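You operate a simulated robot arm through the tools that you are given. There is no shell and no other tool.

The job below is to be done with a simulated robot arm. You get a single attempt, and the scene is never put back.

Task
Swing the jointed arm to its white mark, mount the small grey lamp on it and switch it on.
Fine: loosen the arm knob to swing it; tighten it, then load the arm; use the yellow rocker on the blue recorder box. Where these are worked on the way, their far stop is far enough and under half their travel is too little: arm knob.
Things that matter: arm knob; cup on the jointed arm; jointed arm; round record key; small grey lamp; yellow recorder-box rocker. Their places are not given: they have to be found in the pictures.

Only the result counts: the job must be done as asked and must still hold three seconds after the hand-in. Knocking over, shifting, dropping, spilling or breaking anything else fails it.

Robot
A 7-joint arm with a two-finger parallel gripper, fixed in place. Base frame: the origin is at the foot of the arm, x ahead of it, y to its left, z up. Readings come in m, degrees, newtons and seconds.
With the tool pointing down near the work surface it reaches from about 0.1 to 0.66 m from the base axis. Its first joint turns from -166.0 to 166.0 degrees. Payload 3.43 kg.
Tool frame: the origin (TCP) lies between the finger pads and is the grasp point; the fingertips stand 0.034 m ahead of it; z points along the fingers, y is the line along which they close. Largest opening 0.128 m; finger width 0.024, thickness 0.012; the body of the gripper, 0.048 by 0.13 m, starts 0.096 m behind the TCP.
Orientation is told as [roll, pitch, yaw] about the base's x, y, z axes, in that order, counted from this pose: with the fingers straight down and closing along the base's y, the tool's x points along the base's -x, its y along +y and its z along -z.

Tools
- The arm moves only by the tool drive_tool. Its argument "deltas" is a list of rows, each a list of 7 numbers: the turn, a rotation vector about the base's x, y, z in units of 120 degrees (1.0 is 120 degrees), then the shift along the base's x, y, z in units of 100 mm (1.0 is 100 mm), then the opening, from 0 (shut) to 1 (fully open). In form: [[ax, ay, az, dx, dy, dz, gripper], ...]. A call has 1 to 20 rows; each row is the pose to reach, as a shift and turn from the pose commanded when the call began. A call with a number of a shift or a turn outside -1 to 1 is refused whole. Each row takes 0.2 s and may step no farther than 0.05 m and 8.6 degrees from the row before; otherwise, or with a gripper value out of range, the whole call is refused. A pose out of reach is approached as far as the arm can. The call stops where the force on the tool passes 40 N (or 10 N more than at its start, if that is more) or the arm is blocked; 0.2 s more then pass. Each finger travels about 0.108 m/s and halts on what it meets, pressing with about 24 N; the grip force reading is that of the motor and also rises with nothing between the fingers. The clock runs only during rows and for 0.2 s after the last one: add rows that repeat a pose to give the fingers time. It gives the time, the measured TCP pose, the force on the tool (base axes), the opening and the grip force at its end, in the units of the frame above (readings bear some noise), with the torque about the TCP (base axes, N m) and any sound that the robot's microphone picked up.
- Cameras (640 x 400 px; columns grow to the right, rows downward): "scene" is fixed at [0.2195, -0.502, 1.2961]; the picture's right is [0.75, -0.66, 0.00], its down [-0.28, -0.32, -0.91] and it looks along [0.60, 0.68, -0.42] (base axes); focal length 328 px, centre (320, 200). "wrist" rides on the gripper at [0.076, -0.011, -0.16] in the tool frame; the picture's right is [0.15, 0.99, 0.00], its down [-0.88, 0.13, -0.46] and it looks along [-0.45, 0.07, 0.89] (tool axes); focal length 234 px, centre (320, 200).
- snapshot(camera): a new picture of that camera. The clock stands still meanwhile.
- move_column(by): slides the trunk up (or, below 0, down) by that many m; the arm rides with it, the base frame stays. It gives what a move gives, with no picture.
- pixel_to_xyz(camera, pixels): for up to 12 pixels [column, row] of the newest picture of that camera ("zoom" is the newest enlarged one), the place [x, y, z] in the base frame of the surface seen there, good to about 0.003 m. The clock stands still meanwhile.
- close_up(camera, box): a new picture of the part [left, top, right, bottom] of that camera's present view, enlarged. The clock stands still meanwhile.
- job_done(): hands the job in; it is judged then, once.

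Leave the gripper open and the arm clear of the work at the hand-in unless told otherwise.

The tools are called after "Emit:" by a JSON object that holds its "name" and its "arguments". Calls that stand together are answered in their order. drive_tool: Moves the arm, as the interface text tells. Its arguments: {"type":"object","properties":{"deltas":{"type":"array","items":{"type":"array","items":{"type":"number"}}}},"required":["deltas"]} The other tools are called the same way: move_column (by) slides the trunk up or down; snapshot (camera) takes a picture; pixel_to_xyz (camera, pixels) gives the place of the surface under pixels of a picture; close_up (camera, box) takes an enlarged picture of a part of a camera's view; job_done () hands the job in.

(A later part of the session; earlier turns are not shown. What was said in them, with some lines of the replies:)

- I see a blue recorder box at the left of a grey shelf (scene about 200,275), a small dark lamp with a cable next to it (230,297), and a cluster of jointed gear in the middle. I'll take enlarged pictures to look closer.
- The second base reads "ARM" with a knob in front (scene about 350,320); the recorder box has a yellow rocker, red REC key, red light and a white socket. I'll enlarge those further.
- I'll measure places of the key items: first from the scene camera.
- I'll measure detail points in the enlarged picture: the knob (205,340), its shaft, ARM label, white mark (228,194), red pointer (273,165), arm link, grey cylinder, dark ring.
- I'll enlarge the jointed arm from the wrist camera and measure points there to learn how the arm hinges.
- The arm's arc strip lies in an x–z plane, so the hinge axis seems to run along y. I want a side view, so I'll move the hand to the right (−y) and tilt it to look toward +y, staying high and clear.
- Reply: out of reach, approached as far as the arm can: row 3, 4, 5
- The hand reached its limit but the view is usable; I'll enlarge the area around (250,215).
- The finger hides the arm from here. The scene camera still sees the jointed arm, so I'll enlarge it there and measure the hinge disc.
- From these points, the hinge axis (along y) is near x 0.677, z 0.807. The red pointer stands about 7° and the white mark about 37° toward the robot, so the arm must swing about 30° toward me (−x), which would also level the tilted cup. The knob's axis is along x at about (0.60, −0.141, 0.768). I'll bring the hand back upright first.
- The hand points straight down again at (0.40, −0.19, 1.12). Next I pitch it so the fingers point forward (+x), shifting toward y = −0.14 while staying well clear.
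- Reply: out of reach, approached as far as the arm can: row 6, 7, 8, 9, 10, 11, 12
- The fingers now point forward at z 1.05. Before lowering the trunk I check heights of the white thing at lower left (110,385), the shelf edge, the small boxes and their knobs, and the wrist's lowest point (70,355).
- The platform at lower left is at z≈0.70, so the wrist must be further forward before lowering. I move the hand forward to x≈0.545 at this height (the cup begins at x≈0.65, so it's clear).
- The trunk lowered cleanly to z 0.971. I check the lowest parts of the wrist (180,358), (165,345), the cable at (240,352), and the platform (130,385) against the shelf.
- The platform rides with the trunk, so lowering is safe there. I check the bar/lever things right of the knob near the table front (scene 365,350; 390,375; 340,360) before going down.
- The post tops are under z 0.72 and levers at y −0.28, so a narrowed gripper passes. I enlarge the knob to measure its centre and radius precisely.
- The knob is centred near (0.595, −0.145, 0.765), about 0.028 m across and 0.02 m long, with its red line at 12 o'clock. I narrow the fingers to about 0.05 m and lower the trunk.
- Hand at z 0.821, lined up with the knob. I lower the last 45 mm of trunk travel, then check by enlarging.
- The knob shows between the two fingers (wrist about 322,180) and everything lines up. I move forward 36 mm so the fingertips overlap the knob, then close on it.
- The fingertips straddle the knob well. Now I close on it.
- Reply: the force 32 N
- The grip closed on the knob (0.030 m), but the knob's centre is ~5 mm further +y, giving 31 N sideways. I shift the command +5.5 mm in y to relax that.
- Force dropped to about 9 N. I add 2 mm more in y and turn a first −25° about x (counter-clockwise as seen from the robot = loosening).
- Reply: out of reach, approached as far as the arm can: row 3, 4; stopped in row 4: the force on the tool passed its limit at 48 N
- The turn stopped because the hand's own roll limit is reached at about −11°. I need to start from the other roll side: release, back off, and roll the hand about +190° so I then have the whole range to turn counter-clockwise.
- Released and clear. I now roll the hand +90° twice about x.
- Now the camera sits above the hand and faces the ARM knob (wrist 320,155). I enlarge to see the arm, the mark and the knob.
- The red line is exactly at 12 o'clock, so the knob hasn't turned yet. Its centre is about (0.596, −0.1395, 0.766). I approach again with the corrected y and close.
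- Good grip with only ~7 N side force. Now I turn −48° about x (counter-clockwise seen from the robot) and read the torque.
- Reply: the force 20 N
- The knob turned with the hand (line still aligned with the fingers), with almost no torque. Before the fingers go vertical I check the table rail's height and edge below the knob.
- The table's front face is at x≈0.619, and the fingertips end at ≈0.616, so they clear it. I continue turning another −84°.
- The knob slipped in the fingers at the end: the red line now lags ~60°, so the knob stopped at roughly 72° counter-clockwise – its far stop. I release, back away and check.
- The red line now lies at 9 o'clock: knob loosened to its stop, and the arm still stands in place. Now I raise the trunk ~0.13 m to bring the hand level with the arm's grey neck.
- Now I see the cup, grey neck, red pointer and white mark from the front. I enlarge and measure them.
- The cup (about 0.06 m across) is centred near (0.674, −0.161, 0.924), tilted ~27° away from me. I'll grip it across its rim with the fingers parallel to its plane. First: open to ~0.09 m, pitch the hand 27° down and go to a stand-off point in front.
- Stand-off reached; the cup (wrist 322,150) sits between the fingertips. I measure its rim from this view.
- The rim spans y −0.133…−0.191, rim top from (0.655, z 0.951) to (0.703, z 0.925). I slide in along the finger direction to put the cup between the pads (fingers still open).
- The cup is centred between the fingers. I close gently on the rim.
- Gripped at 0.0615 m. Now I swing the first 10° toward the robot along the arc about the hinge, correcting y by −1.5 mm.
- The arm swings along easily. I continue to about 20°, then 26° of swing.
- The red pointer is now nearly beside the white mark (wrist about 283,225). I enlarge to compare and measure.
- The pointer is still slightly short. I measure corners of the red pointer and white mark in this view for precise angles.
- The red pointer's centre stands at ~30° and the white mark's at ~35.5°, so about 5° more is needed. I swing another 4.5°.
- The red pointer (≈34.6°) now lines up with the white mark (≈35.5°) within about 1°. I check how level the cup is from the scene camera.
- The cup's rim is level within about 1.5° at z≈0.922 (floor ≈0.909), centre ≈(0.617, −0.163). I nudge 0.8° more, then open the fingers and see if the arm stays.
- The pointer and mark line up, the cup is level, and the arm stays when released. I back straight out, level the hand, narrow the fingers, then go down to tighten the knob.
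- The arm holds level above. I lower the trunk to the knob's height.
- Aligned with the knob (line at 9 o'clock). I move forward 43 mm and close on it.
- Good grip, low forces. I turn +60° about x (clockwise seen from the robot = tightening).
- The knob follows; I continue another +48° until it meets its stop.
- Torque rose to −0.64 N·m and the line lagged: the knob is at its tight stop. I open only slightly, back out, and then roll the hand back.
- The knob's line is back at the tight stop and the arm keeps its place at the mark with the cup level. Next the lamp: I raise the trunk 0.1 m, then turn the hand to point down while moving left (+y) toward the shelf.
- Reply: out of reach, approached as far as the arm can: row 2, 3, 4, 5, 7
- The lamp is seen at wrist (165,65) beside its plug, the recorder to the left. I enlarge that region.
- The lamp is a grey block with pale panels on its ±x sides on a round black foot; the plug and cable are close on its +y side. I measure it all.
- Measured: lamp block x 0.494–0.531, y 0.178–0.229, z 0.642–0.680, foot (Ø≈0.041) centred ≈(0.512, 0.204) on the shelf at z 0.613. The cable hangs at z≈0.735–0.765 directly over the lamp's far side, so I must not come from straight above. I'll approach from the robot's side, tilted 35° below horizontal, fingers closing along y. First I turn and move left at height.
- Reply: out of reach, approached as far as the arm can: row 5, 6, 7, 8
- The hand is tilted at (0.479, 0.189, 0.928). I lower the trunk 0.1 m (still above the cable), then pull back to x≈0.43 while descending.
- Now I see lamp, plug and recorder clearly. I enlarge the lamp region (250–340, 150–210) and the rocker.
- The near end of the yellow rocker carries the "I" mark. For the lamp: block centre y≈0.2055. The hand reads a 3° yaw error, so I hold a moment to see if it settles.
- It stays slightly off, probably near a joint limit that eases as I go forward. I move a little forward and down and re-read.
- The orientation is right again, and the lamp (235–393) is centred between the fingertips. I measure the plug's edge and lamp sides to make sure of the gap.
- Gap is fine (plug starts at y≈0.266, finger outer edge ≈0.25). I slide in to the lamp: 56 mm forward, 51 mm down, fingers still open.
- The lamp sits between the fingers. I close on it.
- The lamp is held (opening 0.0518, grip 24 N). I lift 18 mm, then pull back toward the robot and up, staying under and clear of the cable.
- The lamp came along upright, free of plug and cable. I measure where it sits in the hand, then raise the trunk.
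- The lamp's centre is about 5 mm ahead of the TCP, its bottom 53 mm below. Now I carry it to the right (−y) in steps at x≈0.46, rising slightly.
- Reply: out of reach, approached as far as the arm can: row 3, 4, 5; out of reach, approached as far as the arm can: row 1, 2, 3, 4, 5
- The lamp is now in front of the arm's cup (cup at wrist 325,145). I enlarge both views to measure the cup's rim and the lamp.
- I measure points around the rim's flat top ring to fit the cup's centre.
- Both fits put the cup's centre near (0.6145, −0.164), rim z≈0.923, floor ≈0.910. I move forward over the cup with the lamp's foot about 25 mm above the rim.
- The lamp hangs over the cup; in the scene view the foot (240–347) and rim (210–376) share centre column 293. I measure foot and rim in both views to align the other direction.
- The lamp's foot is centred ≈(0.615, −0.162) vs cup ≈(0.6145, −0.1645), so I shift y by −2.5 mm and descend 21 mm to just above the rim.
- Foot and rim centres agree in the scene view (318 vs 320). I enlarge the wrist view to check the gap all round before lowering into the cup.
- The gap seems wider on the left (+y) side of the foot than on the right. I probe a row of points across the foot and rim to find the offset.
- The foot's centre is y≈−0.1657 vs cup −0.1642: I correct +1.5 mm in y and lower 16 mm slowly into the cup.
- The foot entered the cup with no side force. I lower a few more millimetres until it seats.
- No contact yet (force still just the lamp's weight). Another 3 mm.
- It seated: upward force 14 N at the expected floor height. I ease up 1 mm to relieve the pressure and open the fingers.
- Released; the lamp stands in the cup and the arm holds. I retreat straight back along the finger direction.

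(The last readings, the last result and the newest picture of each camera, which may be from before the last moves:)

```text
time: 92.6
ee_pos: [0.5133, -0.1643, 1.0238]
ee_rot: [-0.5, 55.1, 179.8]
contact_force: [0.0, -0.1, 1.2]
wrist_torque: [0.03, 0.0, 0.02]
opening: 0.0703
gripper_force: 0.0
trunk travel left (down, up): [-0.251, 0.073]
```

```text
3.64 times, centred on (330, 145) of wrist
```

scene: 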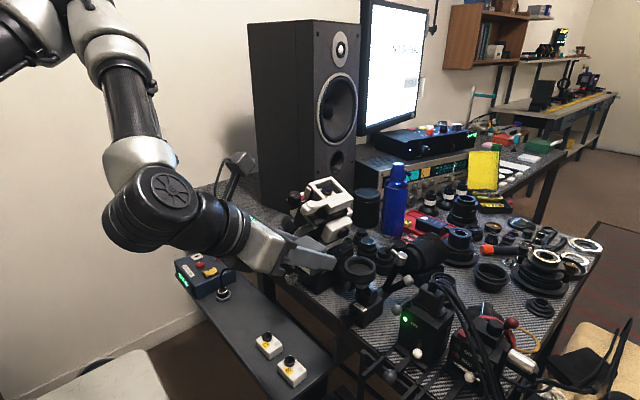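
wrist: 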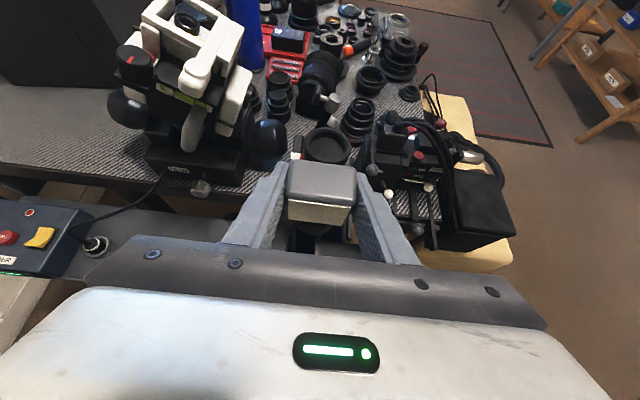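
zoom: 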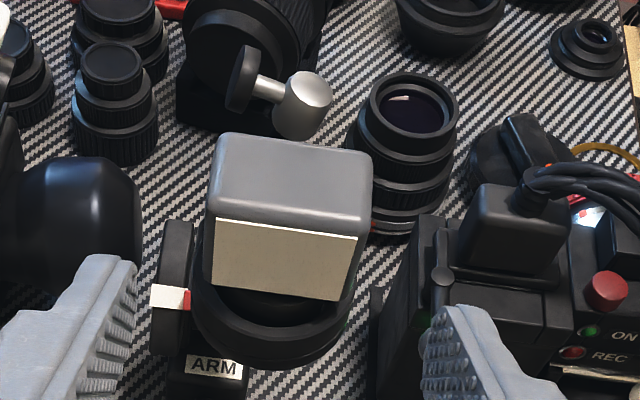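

The lamp is mounted and the pointer still sits at the white mark. Now the rocker: I turn the hand to point straight down, close the fingers, and move left (+y).

Emit:
{"name": "drive_tool", "arguments": {"deltas": [[0, 0.06, 0, -0.1, 0.1, 0, 0.4], [0, 0.12, 0, -0.2, 0.25, 0, 0.3], [0, 0.18, 0, -0.2, 0.4, 0, 0.2], [0, 0.24, 0, -0.2, 0.55, 0, 0.1], [0, 0.3, 0, -0.2, 0.7, 0, 0], [0, 0.36, 0, -0.2, 0.85, 0, 0], [0, 0.42, 0, -0.2, 1, 0, 0], [0, 0.4583, 0, -0.2, 1, 0, 0], [0, 0.4583, 0, -0.2, 1, 0, 0]]}}

Emit:
{"name": "drive_tool", "arguments": {"deltas": [[0, 0, 0, 0, 0.3, 0, 0], [0, 0, 0, 0, 0.6, 0, 0], [0, 0, 0, 0, 0.9, 0, 0], [0, 0, 0, 0, 1, 0, 0]]}}

Emit:
{"name": "drive_tool", "arguments": {"deltas": [[0, 0, 0, 0, 0.3, 0, 0], [0, 0, 0, 0, 0.6, 0, 0], [0, 0, 0, 0, 0.9, 0, 0], [0, 0, 0, 0, 1, 0, 0]]}}

Emit:
{"name": "snapshot", "arguments": {"camera": "wrist"}}

Emit:
{"name": "snapshot", "arguments": {"camera": "scene"}}

```text
time: 94.6
ee_pos: [0.4951, -0.0631, 1.0232]
ee_rot: [-0.2, 0.0, 179.8]
contact_force: [0.8, -0.5, -0.9]
wrist_torque: [0.0, -0.01, 0.0]
opening: 0.0
gripper_force: 23.8
trunk travel left (down, up): [-0.251, 0.073]
```

```text
time: 95.6
ee_pos: [0.4938, 0.0357, 1.0248]
ee_rot: [-0.2, 0.0, 179.7]
contact_force: [-0.1, -0.5, 0.0]
wrist_torque: [-0.01, 0.0, -0.02]
opening: 0.0003
gripper_force: 23.3
trunk travel left (down, up): [-0.251, 0.073]
```

```text
time: 96.6
ee_pos: [0.493, 0.1354, 1.0229]
ee_rot: [-0.2, 0.1, 179.9]
contact_force: [-0.4, 0.5, 0.1]
wrist_torque: [0.0, -0.03, 0.03]
opening: 0.0001
gripper_force: 24.0
trunk travel left (down, up): [-0.251, 0.073]
```

```text
taken
```

wrist: 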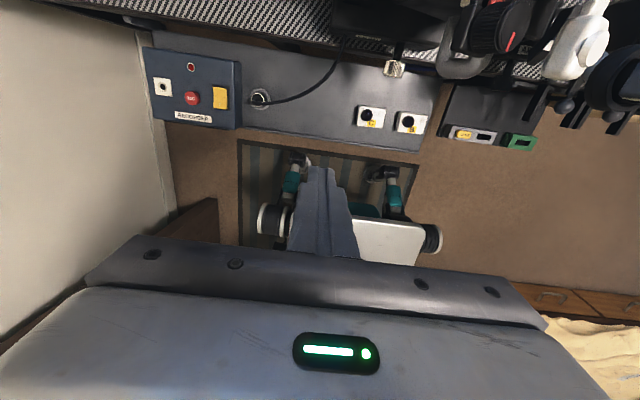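

```text
taken
```

scene: 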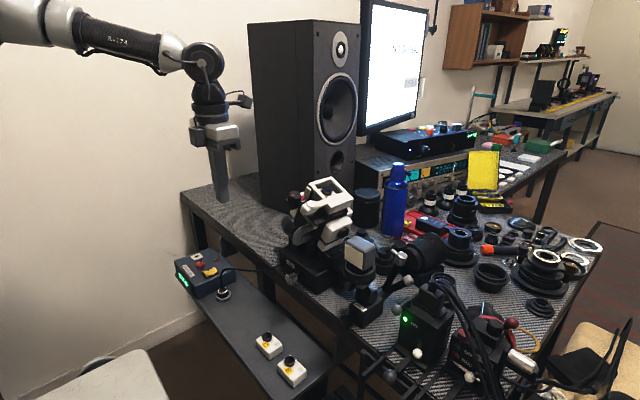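

The recorder is at wrist (190,90). I enlarge the box from both cameras and measure the rocker's ends.

Emit:
{"name": "close_up", "arguments": {"camera": "scene", "box": [185, 245, 235, 290]}}

Emit:
{"name": "pixel_to_xyz", "arguments": {"camera": "zoom", "pixels": [[285, 240], [300, 235], [310, 255], [330, 235], [345, 245], [360, 225], [375, 235], [330, 260], [250, 180], [240, 165], [290, 270], [400, 250]]}}

Emit:
{"name": "close_up", "arguments": {"camera": "wrist", "box": [140, 45, 250, 135]}}

```text
8.89 times, centred on (210, 268) of scene
```

zoom: 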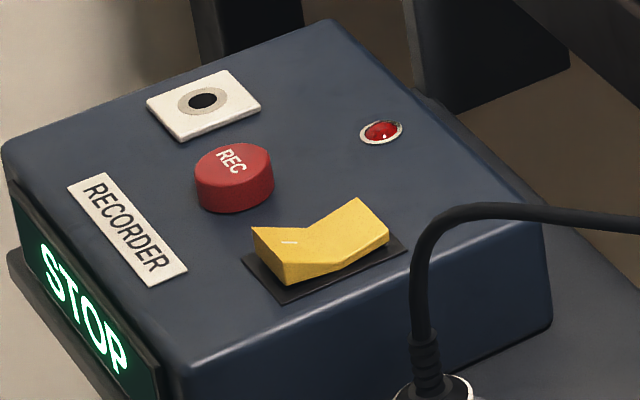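

```text
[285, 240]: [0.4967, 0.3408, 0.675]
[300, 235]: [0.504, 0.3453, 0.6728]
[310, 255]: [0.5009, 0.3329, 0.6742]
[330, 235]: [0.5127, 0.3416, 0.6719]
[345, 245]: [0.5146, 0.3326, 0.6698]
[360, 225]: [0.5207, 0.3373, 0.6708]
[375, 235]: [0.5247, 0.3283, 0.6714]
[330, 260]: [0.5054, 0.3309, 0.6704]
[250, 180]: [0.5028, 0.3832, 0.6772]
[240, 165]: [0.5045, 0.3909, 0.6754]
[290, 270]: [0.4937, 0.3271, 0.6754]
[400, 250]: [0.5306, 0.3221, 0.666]
```

```text
4.44 times, centred on (195, 90) of wrist
```

zoom: 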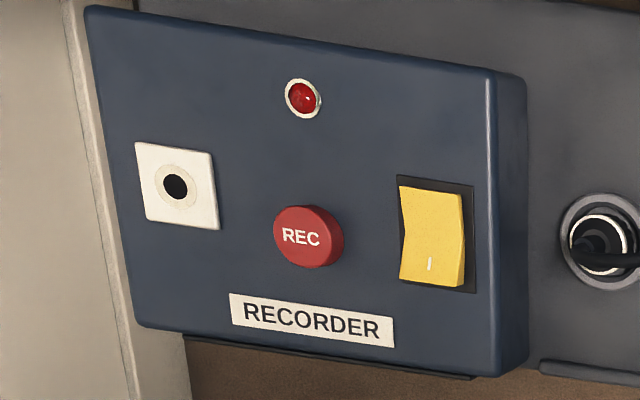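

The rocker spans x 0.492–0.530, y 0.326–0.346; its near "I" end is raised (z≈0.6755), the far end is down. I'll press the I end with closed fingertips, keeping clear of the REC key (y≥0.37). I move over it at height.

Emit:
{"name": "drive_tool", "arguments": {"deltas": [[0, 0, 0, 0, 0.3, 0, 0], [0, 0, 0, 0, 0.6, 0, 0], [0, 0, 0, 0, 0.9, 0, 0], [0, 0, 0, 0, 1, 0, 0]]}}

Emit:
{"name": "drive_tool", "arguments": {"deltas": [[0, 0, 0, 0, 0.3, 0, 0], [0, 0, 0, 0, 0.6, 0, 0], [0, 0, 0, 0.03, 0.9, 0, 0], [0, 0, 0, 0.03, 1, 0, 0], [0, 0, 0, 0.03, 1, 0, 0]]}}

Emit:
{"name": "move_column", "arguments": {"by": -0.15}}

Emit:
{"name": "snapshot", "arguments": {"camera": "scene"}}

Emit:
{"name": "snapshot", "arguments": {"camera": "wrist"}}

```text
time: 97.6
ee_pos: [0.4934, 0.2354, 1.0237]
ee_rot: [-0.2, 0.0, 179.8]
contact_force: [0.4, 0.1, -0.3]
wrist_torque: [-0.01, -0.03, -0.01]
opening: 0.0003
gripper_force: 23.9
trunk travel left (down, up): [-0.251, 0.073]
```

```text
time: 98.8
ee_pos: [0.4962, 0.3257, 1.0242]
ee_rot: [-0.3, 0.1, 179.9]
contact_force: [0.3, 0.0, 0.2]
wrist_torque: [0.05, 0.04, -0.02]
opening: 0.0
gripper_force: 24.2
out of reach, approached as far as the arm can: row 4, 5
trunk travel left (down, up): [-0.251, 0.073]
```

```text
time: 100.6
ee_pos: [0.4966, 0.3255, 0.8739]
ee_rot: [-0.2, 0.2, 179.9]
contact_force: [-0.7, 0.0, -0.2]
wrist_torque: [-0.02, 0.01, 0.01]
opening: 0.0
gripper_force: 23.9
trunk travel left (down, up): [-0.101, 0.223]
```

```text
taken
```

scene: 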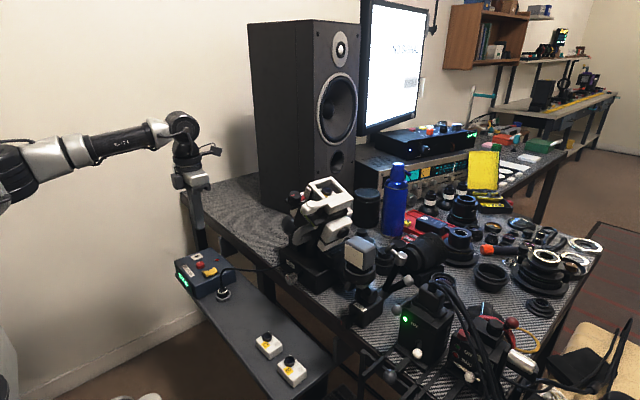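

```text
taken
```

wrist: 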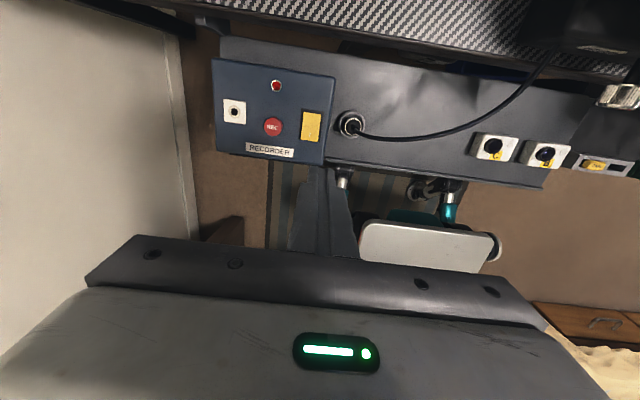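

I'm above the recorder. I measure the rocker from this closer view (wrist 312,125).

Emit:
{"name": "close_up", "arguments": {"camera": "wrist", "box": [255, 70, 345, 170]}}

Emit:
{"name": "pixel_to_xyz", "arguments": {"camera": "zoom", "pixels": [[340, 185], [365, 150], [345, 250], [375, 260], [360, 220], [355, 255], [335, 260], [195, 210], [150, 150], [240, 210], [330, 200], [385, 190]]}}

```text
4.00 times, centred on (300, 120) of wrist
```

zoom: 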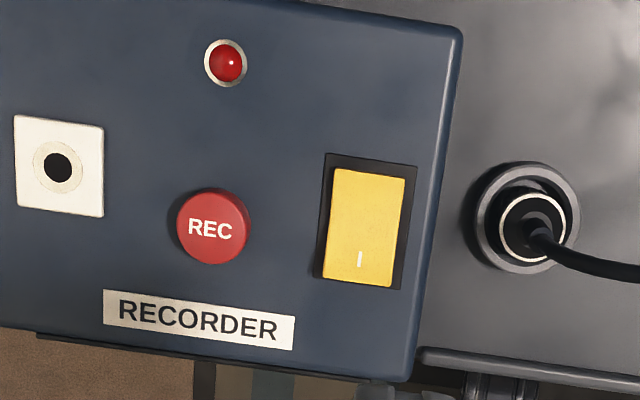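

```text
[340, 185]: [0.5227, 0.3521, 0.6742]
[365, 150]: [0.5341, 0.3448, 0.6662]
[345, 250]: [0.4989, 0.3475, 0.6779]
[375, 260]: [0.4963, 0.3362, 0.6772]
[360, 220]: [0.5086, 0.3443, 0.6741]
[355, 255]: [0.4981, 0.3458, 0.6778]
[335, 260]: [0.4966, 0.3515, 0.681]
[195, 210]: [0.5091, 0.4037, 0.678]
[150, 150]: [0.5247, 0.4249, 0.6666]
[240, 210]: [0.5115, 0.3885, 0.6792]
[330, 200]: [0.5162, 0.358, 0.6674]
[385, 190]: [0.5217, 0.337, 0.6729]
```

The wrist view (which has proved the more accurate one) gives the rocker centre y≈0.342, I end near x 0.492–0.50, z≈0.678; the REC key ends at y≈0.385. I align to (0.497, 0.342) and lower the trunk 0.1 m.

Emit:
{"name": "drive_tool", "arguments": {"deltas": [[0, 0, 0, 0, 0.08, 0, 0], [0, 0, 0, 0.005, 0.165, -0.05, 0], [0, 0, 0, 0.005, 0.165, -0.05, 0]]}}

Emit:
{"name": "move_column", "arguments": {"by": -0.1}}

Emit:
{"name": "close_up", "arguments": {"camera": "scene", "box": [175, 220, 245, 300]}}

Emit:
{"name": "close_up", "arguments": {"camera": "wrist", "box": [250, 90, 390, 210]}}

```text
time: 101.4
ee_pos: [0.492, 0.3295, 0.8686]
ee_rot: [-0.5, 0.2, -179.8]
contact_force: [0.9, -0.7, -0.2]
wrist_torque: [0.0, 0.02, 0.01]
opening: 0.0
gripper_force: 24.2
out of reach, approached as far as the arm can: row 1, 2, 3
trunk travel left (down, up): [-0.101, 0.223]
```

```text
time: 102.7
ee_pos: [0.4916, 0.3302, 0.7684]
ee_rot: [-0.4, 0.2, -179.8]
contact_force: [-0.5, -0.7, 0.4]
wrist_torque: [0.01, -0.02, 0.0]
opening: 0.0
gripper_force: 24.0
trunk travel left (down, up): [-0.001, 0.323]
```

```text
5.00 times, centred on (210, 260) of scene
```

zoom: 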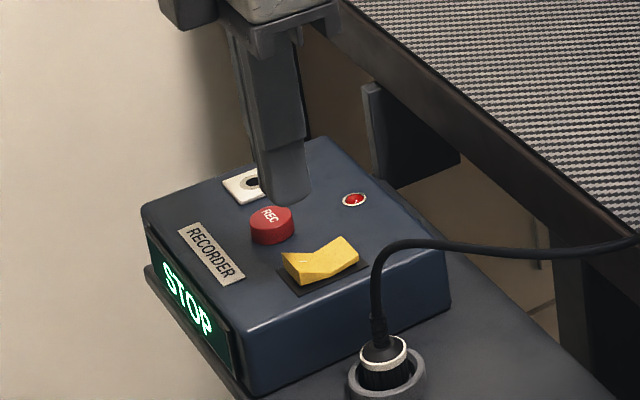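

```text
3.33 times, centred on (320, 150) of wrist
```

zoom: 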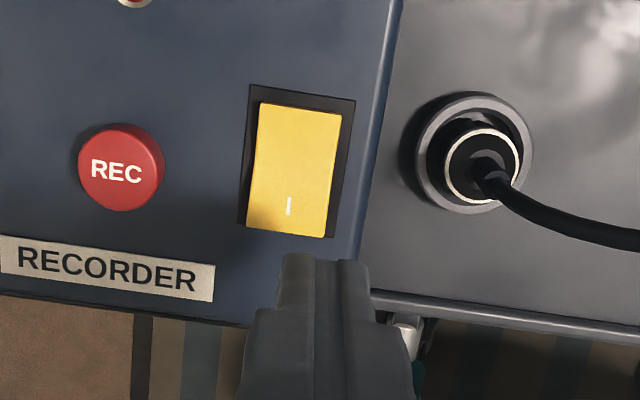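

The arm's sideways reach is limited when it's this high relative to the trunk. I raise the trunk 0.15 m and lower the arm instead, shifting to the rocker's line.

Emit:
{"name": "move_column", "arguments": {"by": 0.15}}

Emit:
{"name": "drive_tool", "arguments": {"deltas": [[0, 0, 0, 0, 0, -0.2, 0], [0, 0, 0, 0, 0, -0.4, 0], [0, 0, 0, 0, 0, -0.6, 0], [0, 0, 0, 0, 0, -0.8, 0], [0, 0, 0, 0.05, 0.12, -1, 0], [0, 0, 0, 0.05, 0.12, -1, 0]]}}

```text
time: 104.5
ee_pos: [0.4915, 0.3303, 0.9185]
ee_rot: [-0.5, 0.2, -179.8]
contact_force: [0.6, -0.4, 0.3]
wrist_torque: [0.01, -0.01, 0.02]
opening: 0.0
gripper_force: 24.0
trunk travel left (down, up): [-0.151, 0.173]
```

```text
time: 105.9
ee_pos: [0.495, 0.3341, 0.8181]
ee_rot: [-0.6, 0.3, -179.6]
contact_force: [0.2, -0.8, 0.4]
wrist_torque: [-0.01, -0.03, 0.0]
opening: 0.0
gripper_force: 24.4
out of reach, approached as far as the arm can: row 5, 6
trunk travel left (down, up): [-0.151, 0.173]
```

Still short in y by ~8 mm; it looks like an angular wrist limit (always at about 34° azimuth). The hand's yaw doesn't matter for pressing, so I turn it by +30° about z and try again.

Emit:
{"name": "drive_tool", "arguments": {"deltas": [[0, 0, 0.06, 0, 0, 0, 0], [0, 0, 0.12, 0, 0, 0, 0], [0, 0, 0.18, 0, 0, 0, 0], [0, 0, 0.25, 0, 0, 0, 0], [0, 0, 0.25, 0.02, 0.08, 0, 0], [0, 0, 0.25, 0.02, 0.08, 0, 0]]}}

```text
time: 107.3
ee_pos: [0.4958, 0.3418, 0.8185]
ee_rot: [-0.3, 0.2, -149.8]
contact_force: [-0.3, 0.3, 0.0]
wrist_torque: [-0.01, 0.01, 0.02]
opening: 0.0
gripper_force: 23.8
trunk travel left (down, up): [-0.151, 0.173]
```

Reached (0.4958, 0.3418). I lower so the fingertip is about 2 cm above the rocker's I end.

Emit:
{"name": "drive_tool", "arguments": {"deltas": [[0, 0, 0, 0, 0, -0.2, 0], [0, 0, 0, 0, 0, -0.4, 0], [0, 0, 0, 0, 0, -0.6, 0], [0, 0, 0, 0, 0, -0.8, 0], [0, 0, 0, 0, 0, -0.85, 0], [0, 0, 0, 0, 0, -0.85, 0]]}}

Emit:
{"name": "close_up", "arguments": {"camera": "scene", "box": [175, 220, 245, 300]}}

Emit:
{"name": "close_up", "arguments": {"camera": "wrist", "box": [250, 90, 390, 210]}}

```text
time: 108.7
ee_pos: [0.4961, 0.3421, 0.7321]
ee_rot: [-0.3, 0.1, -149.9]
contact_force: [-0.2, 0.0, 0.6]
wrist_torque: [0.01, 0.0, 0.03]
opening: 0.0
gripper_force: 23.9
trunk travel left (down, up): [-0.151, 0.173]
```

```text
5.00 times, centred on (210, 260) of scene
```

zoom: 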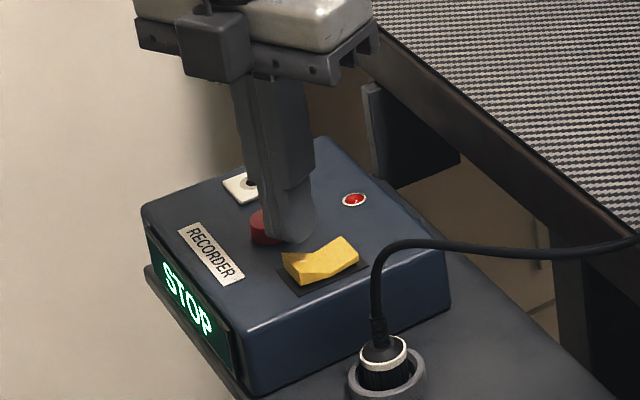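

```text
3.33 times, centred on (320, 150) of wrist
```

zoom: 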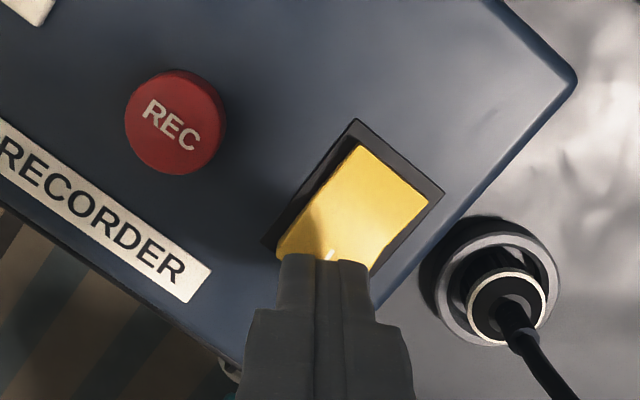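

The fingertip is right over the I mark, ~2 cm up. I press down in small steps: 26 mm total, watching the force.

Emit:
{"name": "drive_tool", "arguments": {"deltas": [[0, 0, 0, 0, 0, -0.08, 0], [0, 0, 0, 0, 0, -0.15, 0], [0, 0, 0, 0, 0, -0.18, 0], [0, 0, 0, 0, 0, -0.2, 0], [0, 0, 0, 0, 0, -0.22, 0], [0, 0, 0, 0, 0, -0.24, 0], [0, 0, 0, 0, 0, -0.26, 0]]}}

Emit:
{"name": "close_up", "arguments": {"camera": "scene", "box": [175, 220, 245, 300]}}

Emit:
{"name": "close_up", "arguments": {"camera": "scene", "box": [310, 200, 420, 340]}}

```text
time: 110.3
ee_pos: [0.4956, 0.3424, 0.7105]
ee_rot: [-0.5, 0.3, -149.8]
contact_force: [-6.6, -3.5, 19.8]
wrist_torque: [-0.21, 0.38, -0.03]
opening: 0.0003
gripper_force: 24.3
trunk travel left (down, up): [-0.151, 0.173]
```

```text
5.00 times, centred on (210, 260) of scene
```

zoom: 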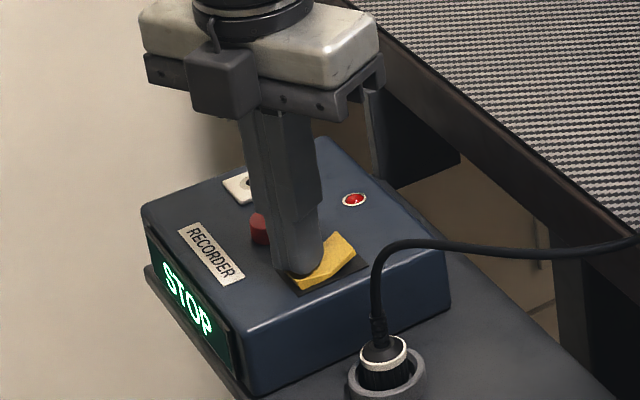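

```text
2.86 times, centred on (365, 270) of scene
```

zoom: 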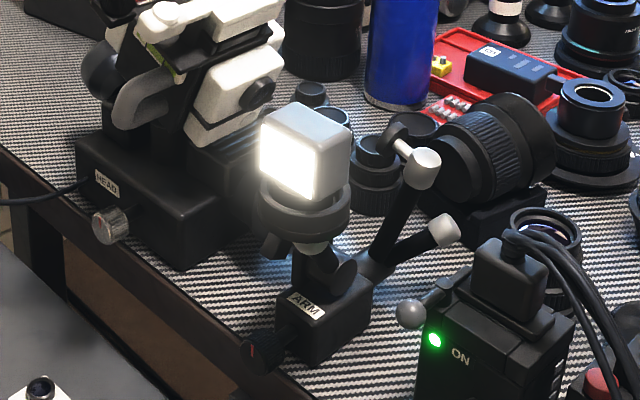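

The lamp lit up and the rocker tipped over to I. I lift straight up and check it stays on.

Emit:
{"name": "drive_tool", "arguments": {"deltas": [[0, 0, 0, 0, 0, 0.1, 0], [0, 0, 0, 0, 0, 0.3, 0], [0, 0, 0, 0, 0, 0.6, 0], [0, 0, 0, 0, 0, 0.9, 0], [0, 0, 0, 0, 0, 1, 0], [0, 0, 0, 0, 0, 1, 0]]}}

Emit:
{"name": "snapshot", "arguments": {"camera": "scene"}}

Emit:
{"name": "close_up", "arguments": {"camera": "scene", "box": [175, 220, 245, 300]}}

Emit:
{"name": "close_up", "arguments": {"camera": "scene", "box": [310, 200, 420, 340]}}

```text
time: 111.7
ee_pos: [0.4971, 0.3413, 0.8087]
ee_rot: [-0.4, 0.2, -149.9]
contact_force: [-0.5, 0.4, -0.4]
wrist_torque: [0.0, 0.0, 0.0]
opening: 0.0001
gripper_force: 23.9
trunk travel left (down, up): [-0.151, 0.173]
```

```text
taken
```

scene: 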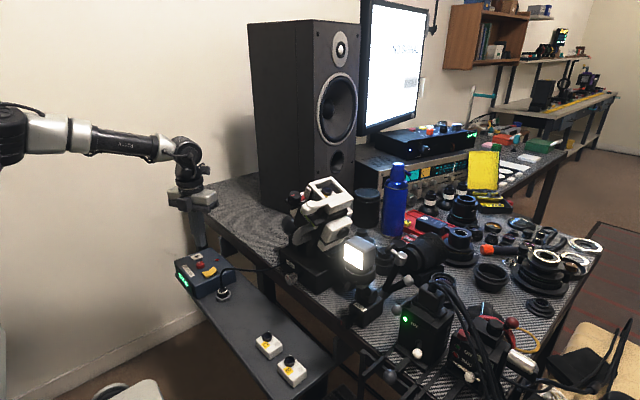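

```text
5.00 times, centred on (210, 260) of scene
```

zoom: 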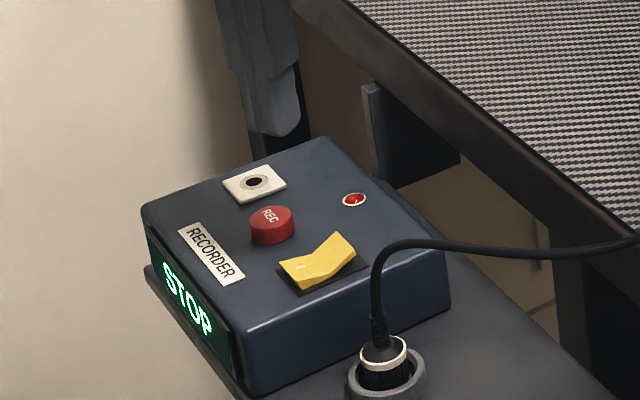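

```text
2.86 times, centred on (365, 270) of scene
```

zoom: 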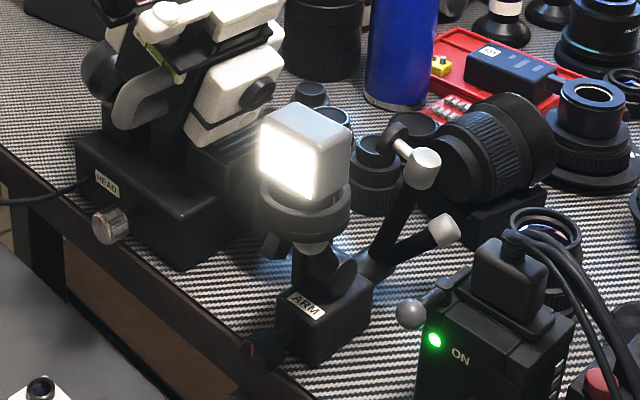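

The rocker stays at I, the lamp stays lit, and the recorder still shows STOP (REC untouched). I raise the hand further, pull it back toward the robot and open the gripper.

Emit:
{"name": "drive_tool", "arguments": {"deltas": [[0, 0, 0, 0, 0, 0.3, 0], [0, 0, 0, 0, 0, 0.6, 0], [0, 0, 0, -0.1, -0.1, 0.9, 0.2], [0, 0, 0, -0.3, -0.3, 1, 0.5], [0, 0, 0, -0.5, -0.5, 1, 0.9], [0, 0, 0, -0.7, -0.7, 1, 1], [0, 0, 0, -0.7, -0.7, 1, 1], [0, 0, 0, -0.7, -0.7, 1, 1]]}}

Emit:
{"name": "move_column", "arguments": {"by": 0.1}}

Emit:
{"name": "snapshot", "arguments": {"camera": "scene"}}

Emit:
{"name": "close_up", "arguments": {"camera": "scene", "box": [325, 220, 395, 340]}}

```text
time: 113.5
ee_pos: [0.4265, 0.27, 0.9063]
ee_rot: [-0.4, 0.2, -149.8]
contact_force: [0.2, 0.1, -0.6]
wrist_torque: [-0.02, 0.01, 0.02]
opening: 0.1281
gripper_force: 0.1
trunk travel left (down, up): [-0.151, 0.173]
```

```text
time: 114.8
ee_pos: [0.4258, 0.2709, 1.0063]
ee_rot: [-0.4, 0.2, -149.8]
contact_force: [-0.2, 0.3, -0.4]
wrist_torque: [0.01, -0.01, -0.01]
opening: 0.1281
gripper_force: 0.0
trunk travel left (down, up): [-0.251, 0.073]
```

```text
taken
```

scene: 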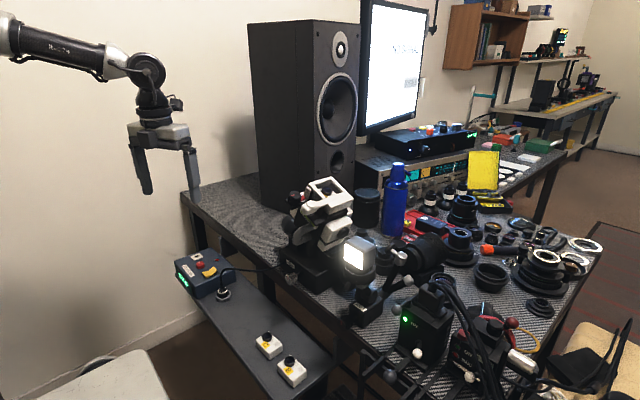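

```text
3.33 times, centred on (360, 280) of scene
```

zoom: 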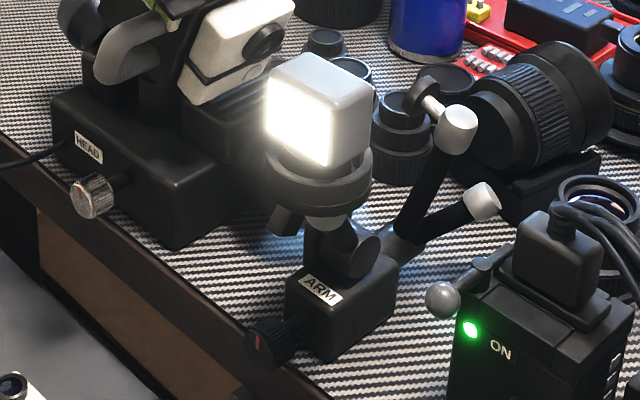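

Everything holds. The arm is at its white mark and the knob is tight. The lamp stands lit in the cup, the rocker is at I and REC is untouched. The gripper is open and clear of the work, so I hand the job in.

Emit:
{"name": "job_done", "arguments": {}}

```text
The job is handed in.
```

The job is handed in. The jointed arm is at its white mark, and the small grey lamp is mounted in its cup and lit.

- **Arm:** I loosened the arm knob to its far stop and swung the arm about 31° toward the robot. The red pointer then lined up with the white mark to within about 1°. I tightened the knob back to its stop before loading the arm, and the arm held when released.
- **Lamp:** I lifted it out beside the plug, keeping clear of the overhead cable. It sits with its foot on the floor of the cup.
- **Switch:** I pressed the yellow rocker on the blue recorder box to its I side. It stayed there and the lamp stayed on. I did not touch the round record key, and the box still shows STOP.

When I handed in, the gripper was open and the robot arm was clear of the work. I saw nothing else knocked or shifted. The result of the three-second check has not been reported to me.
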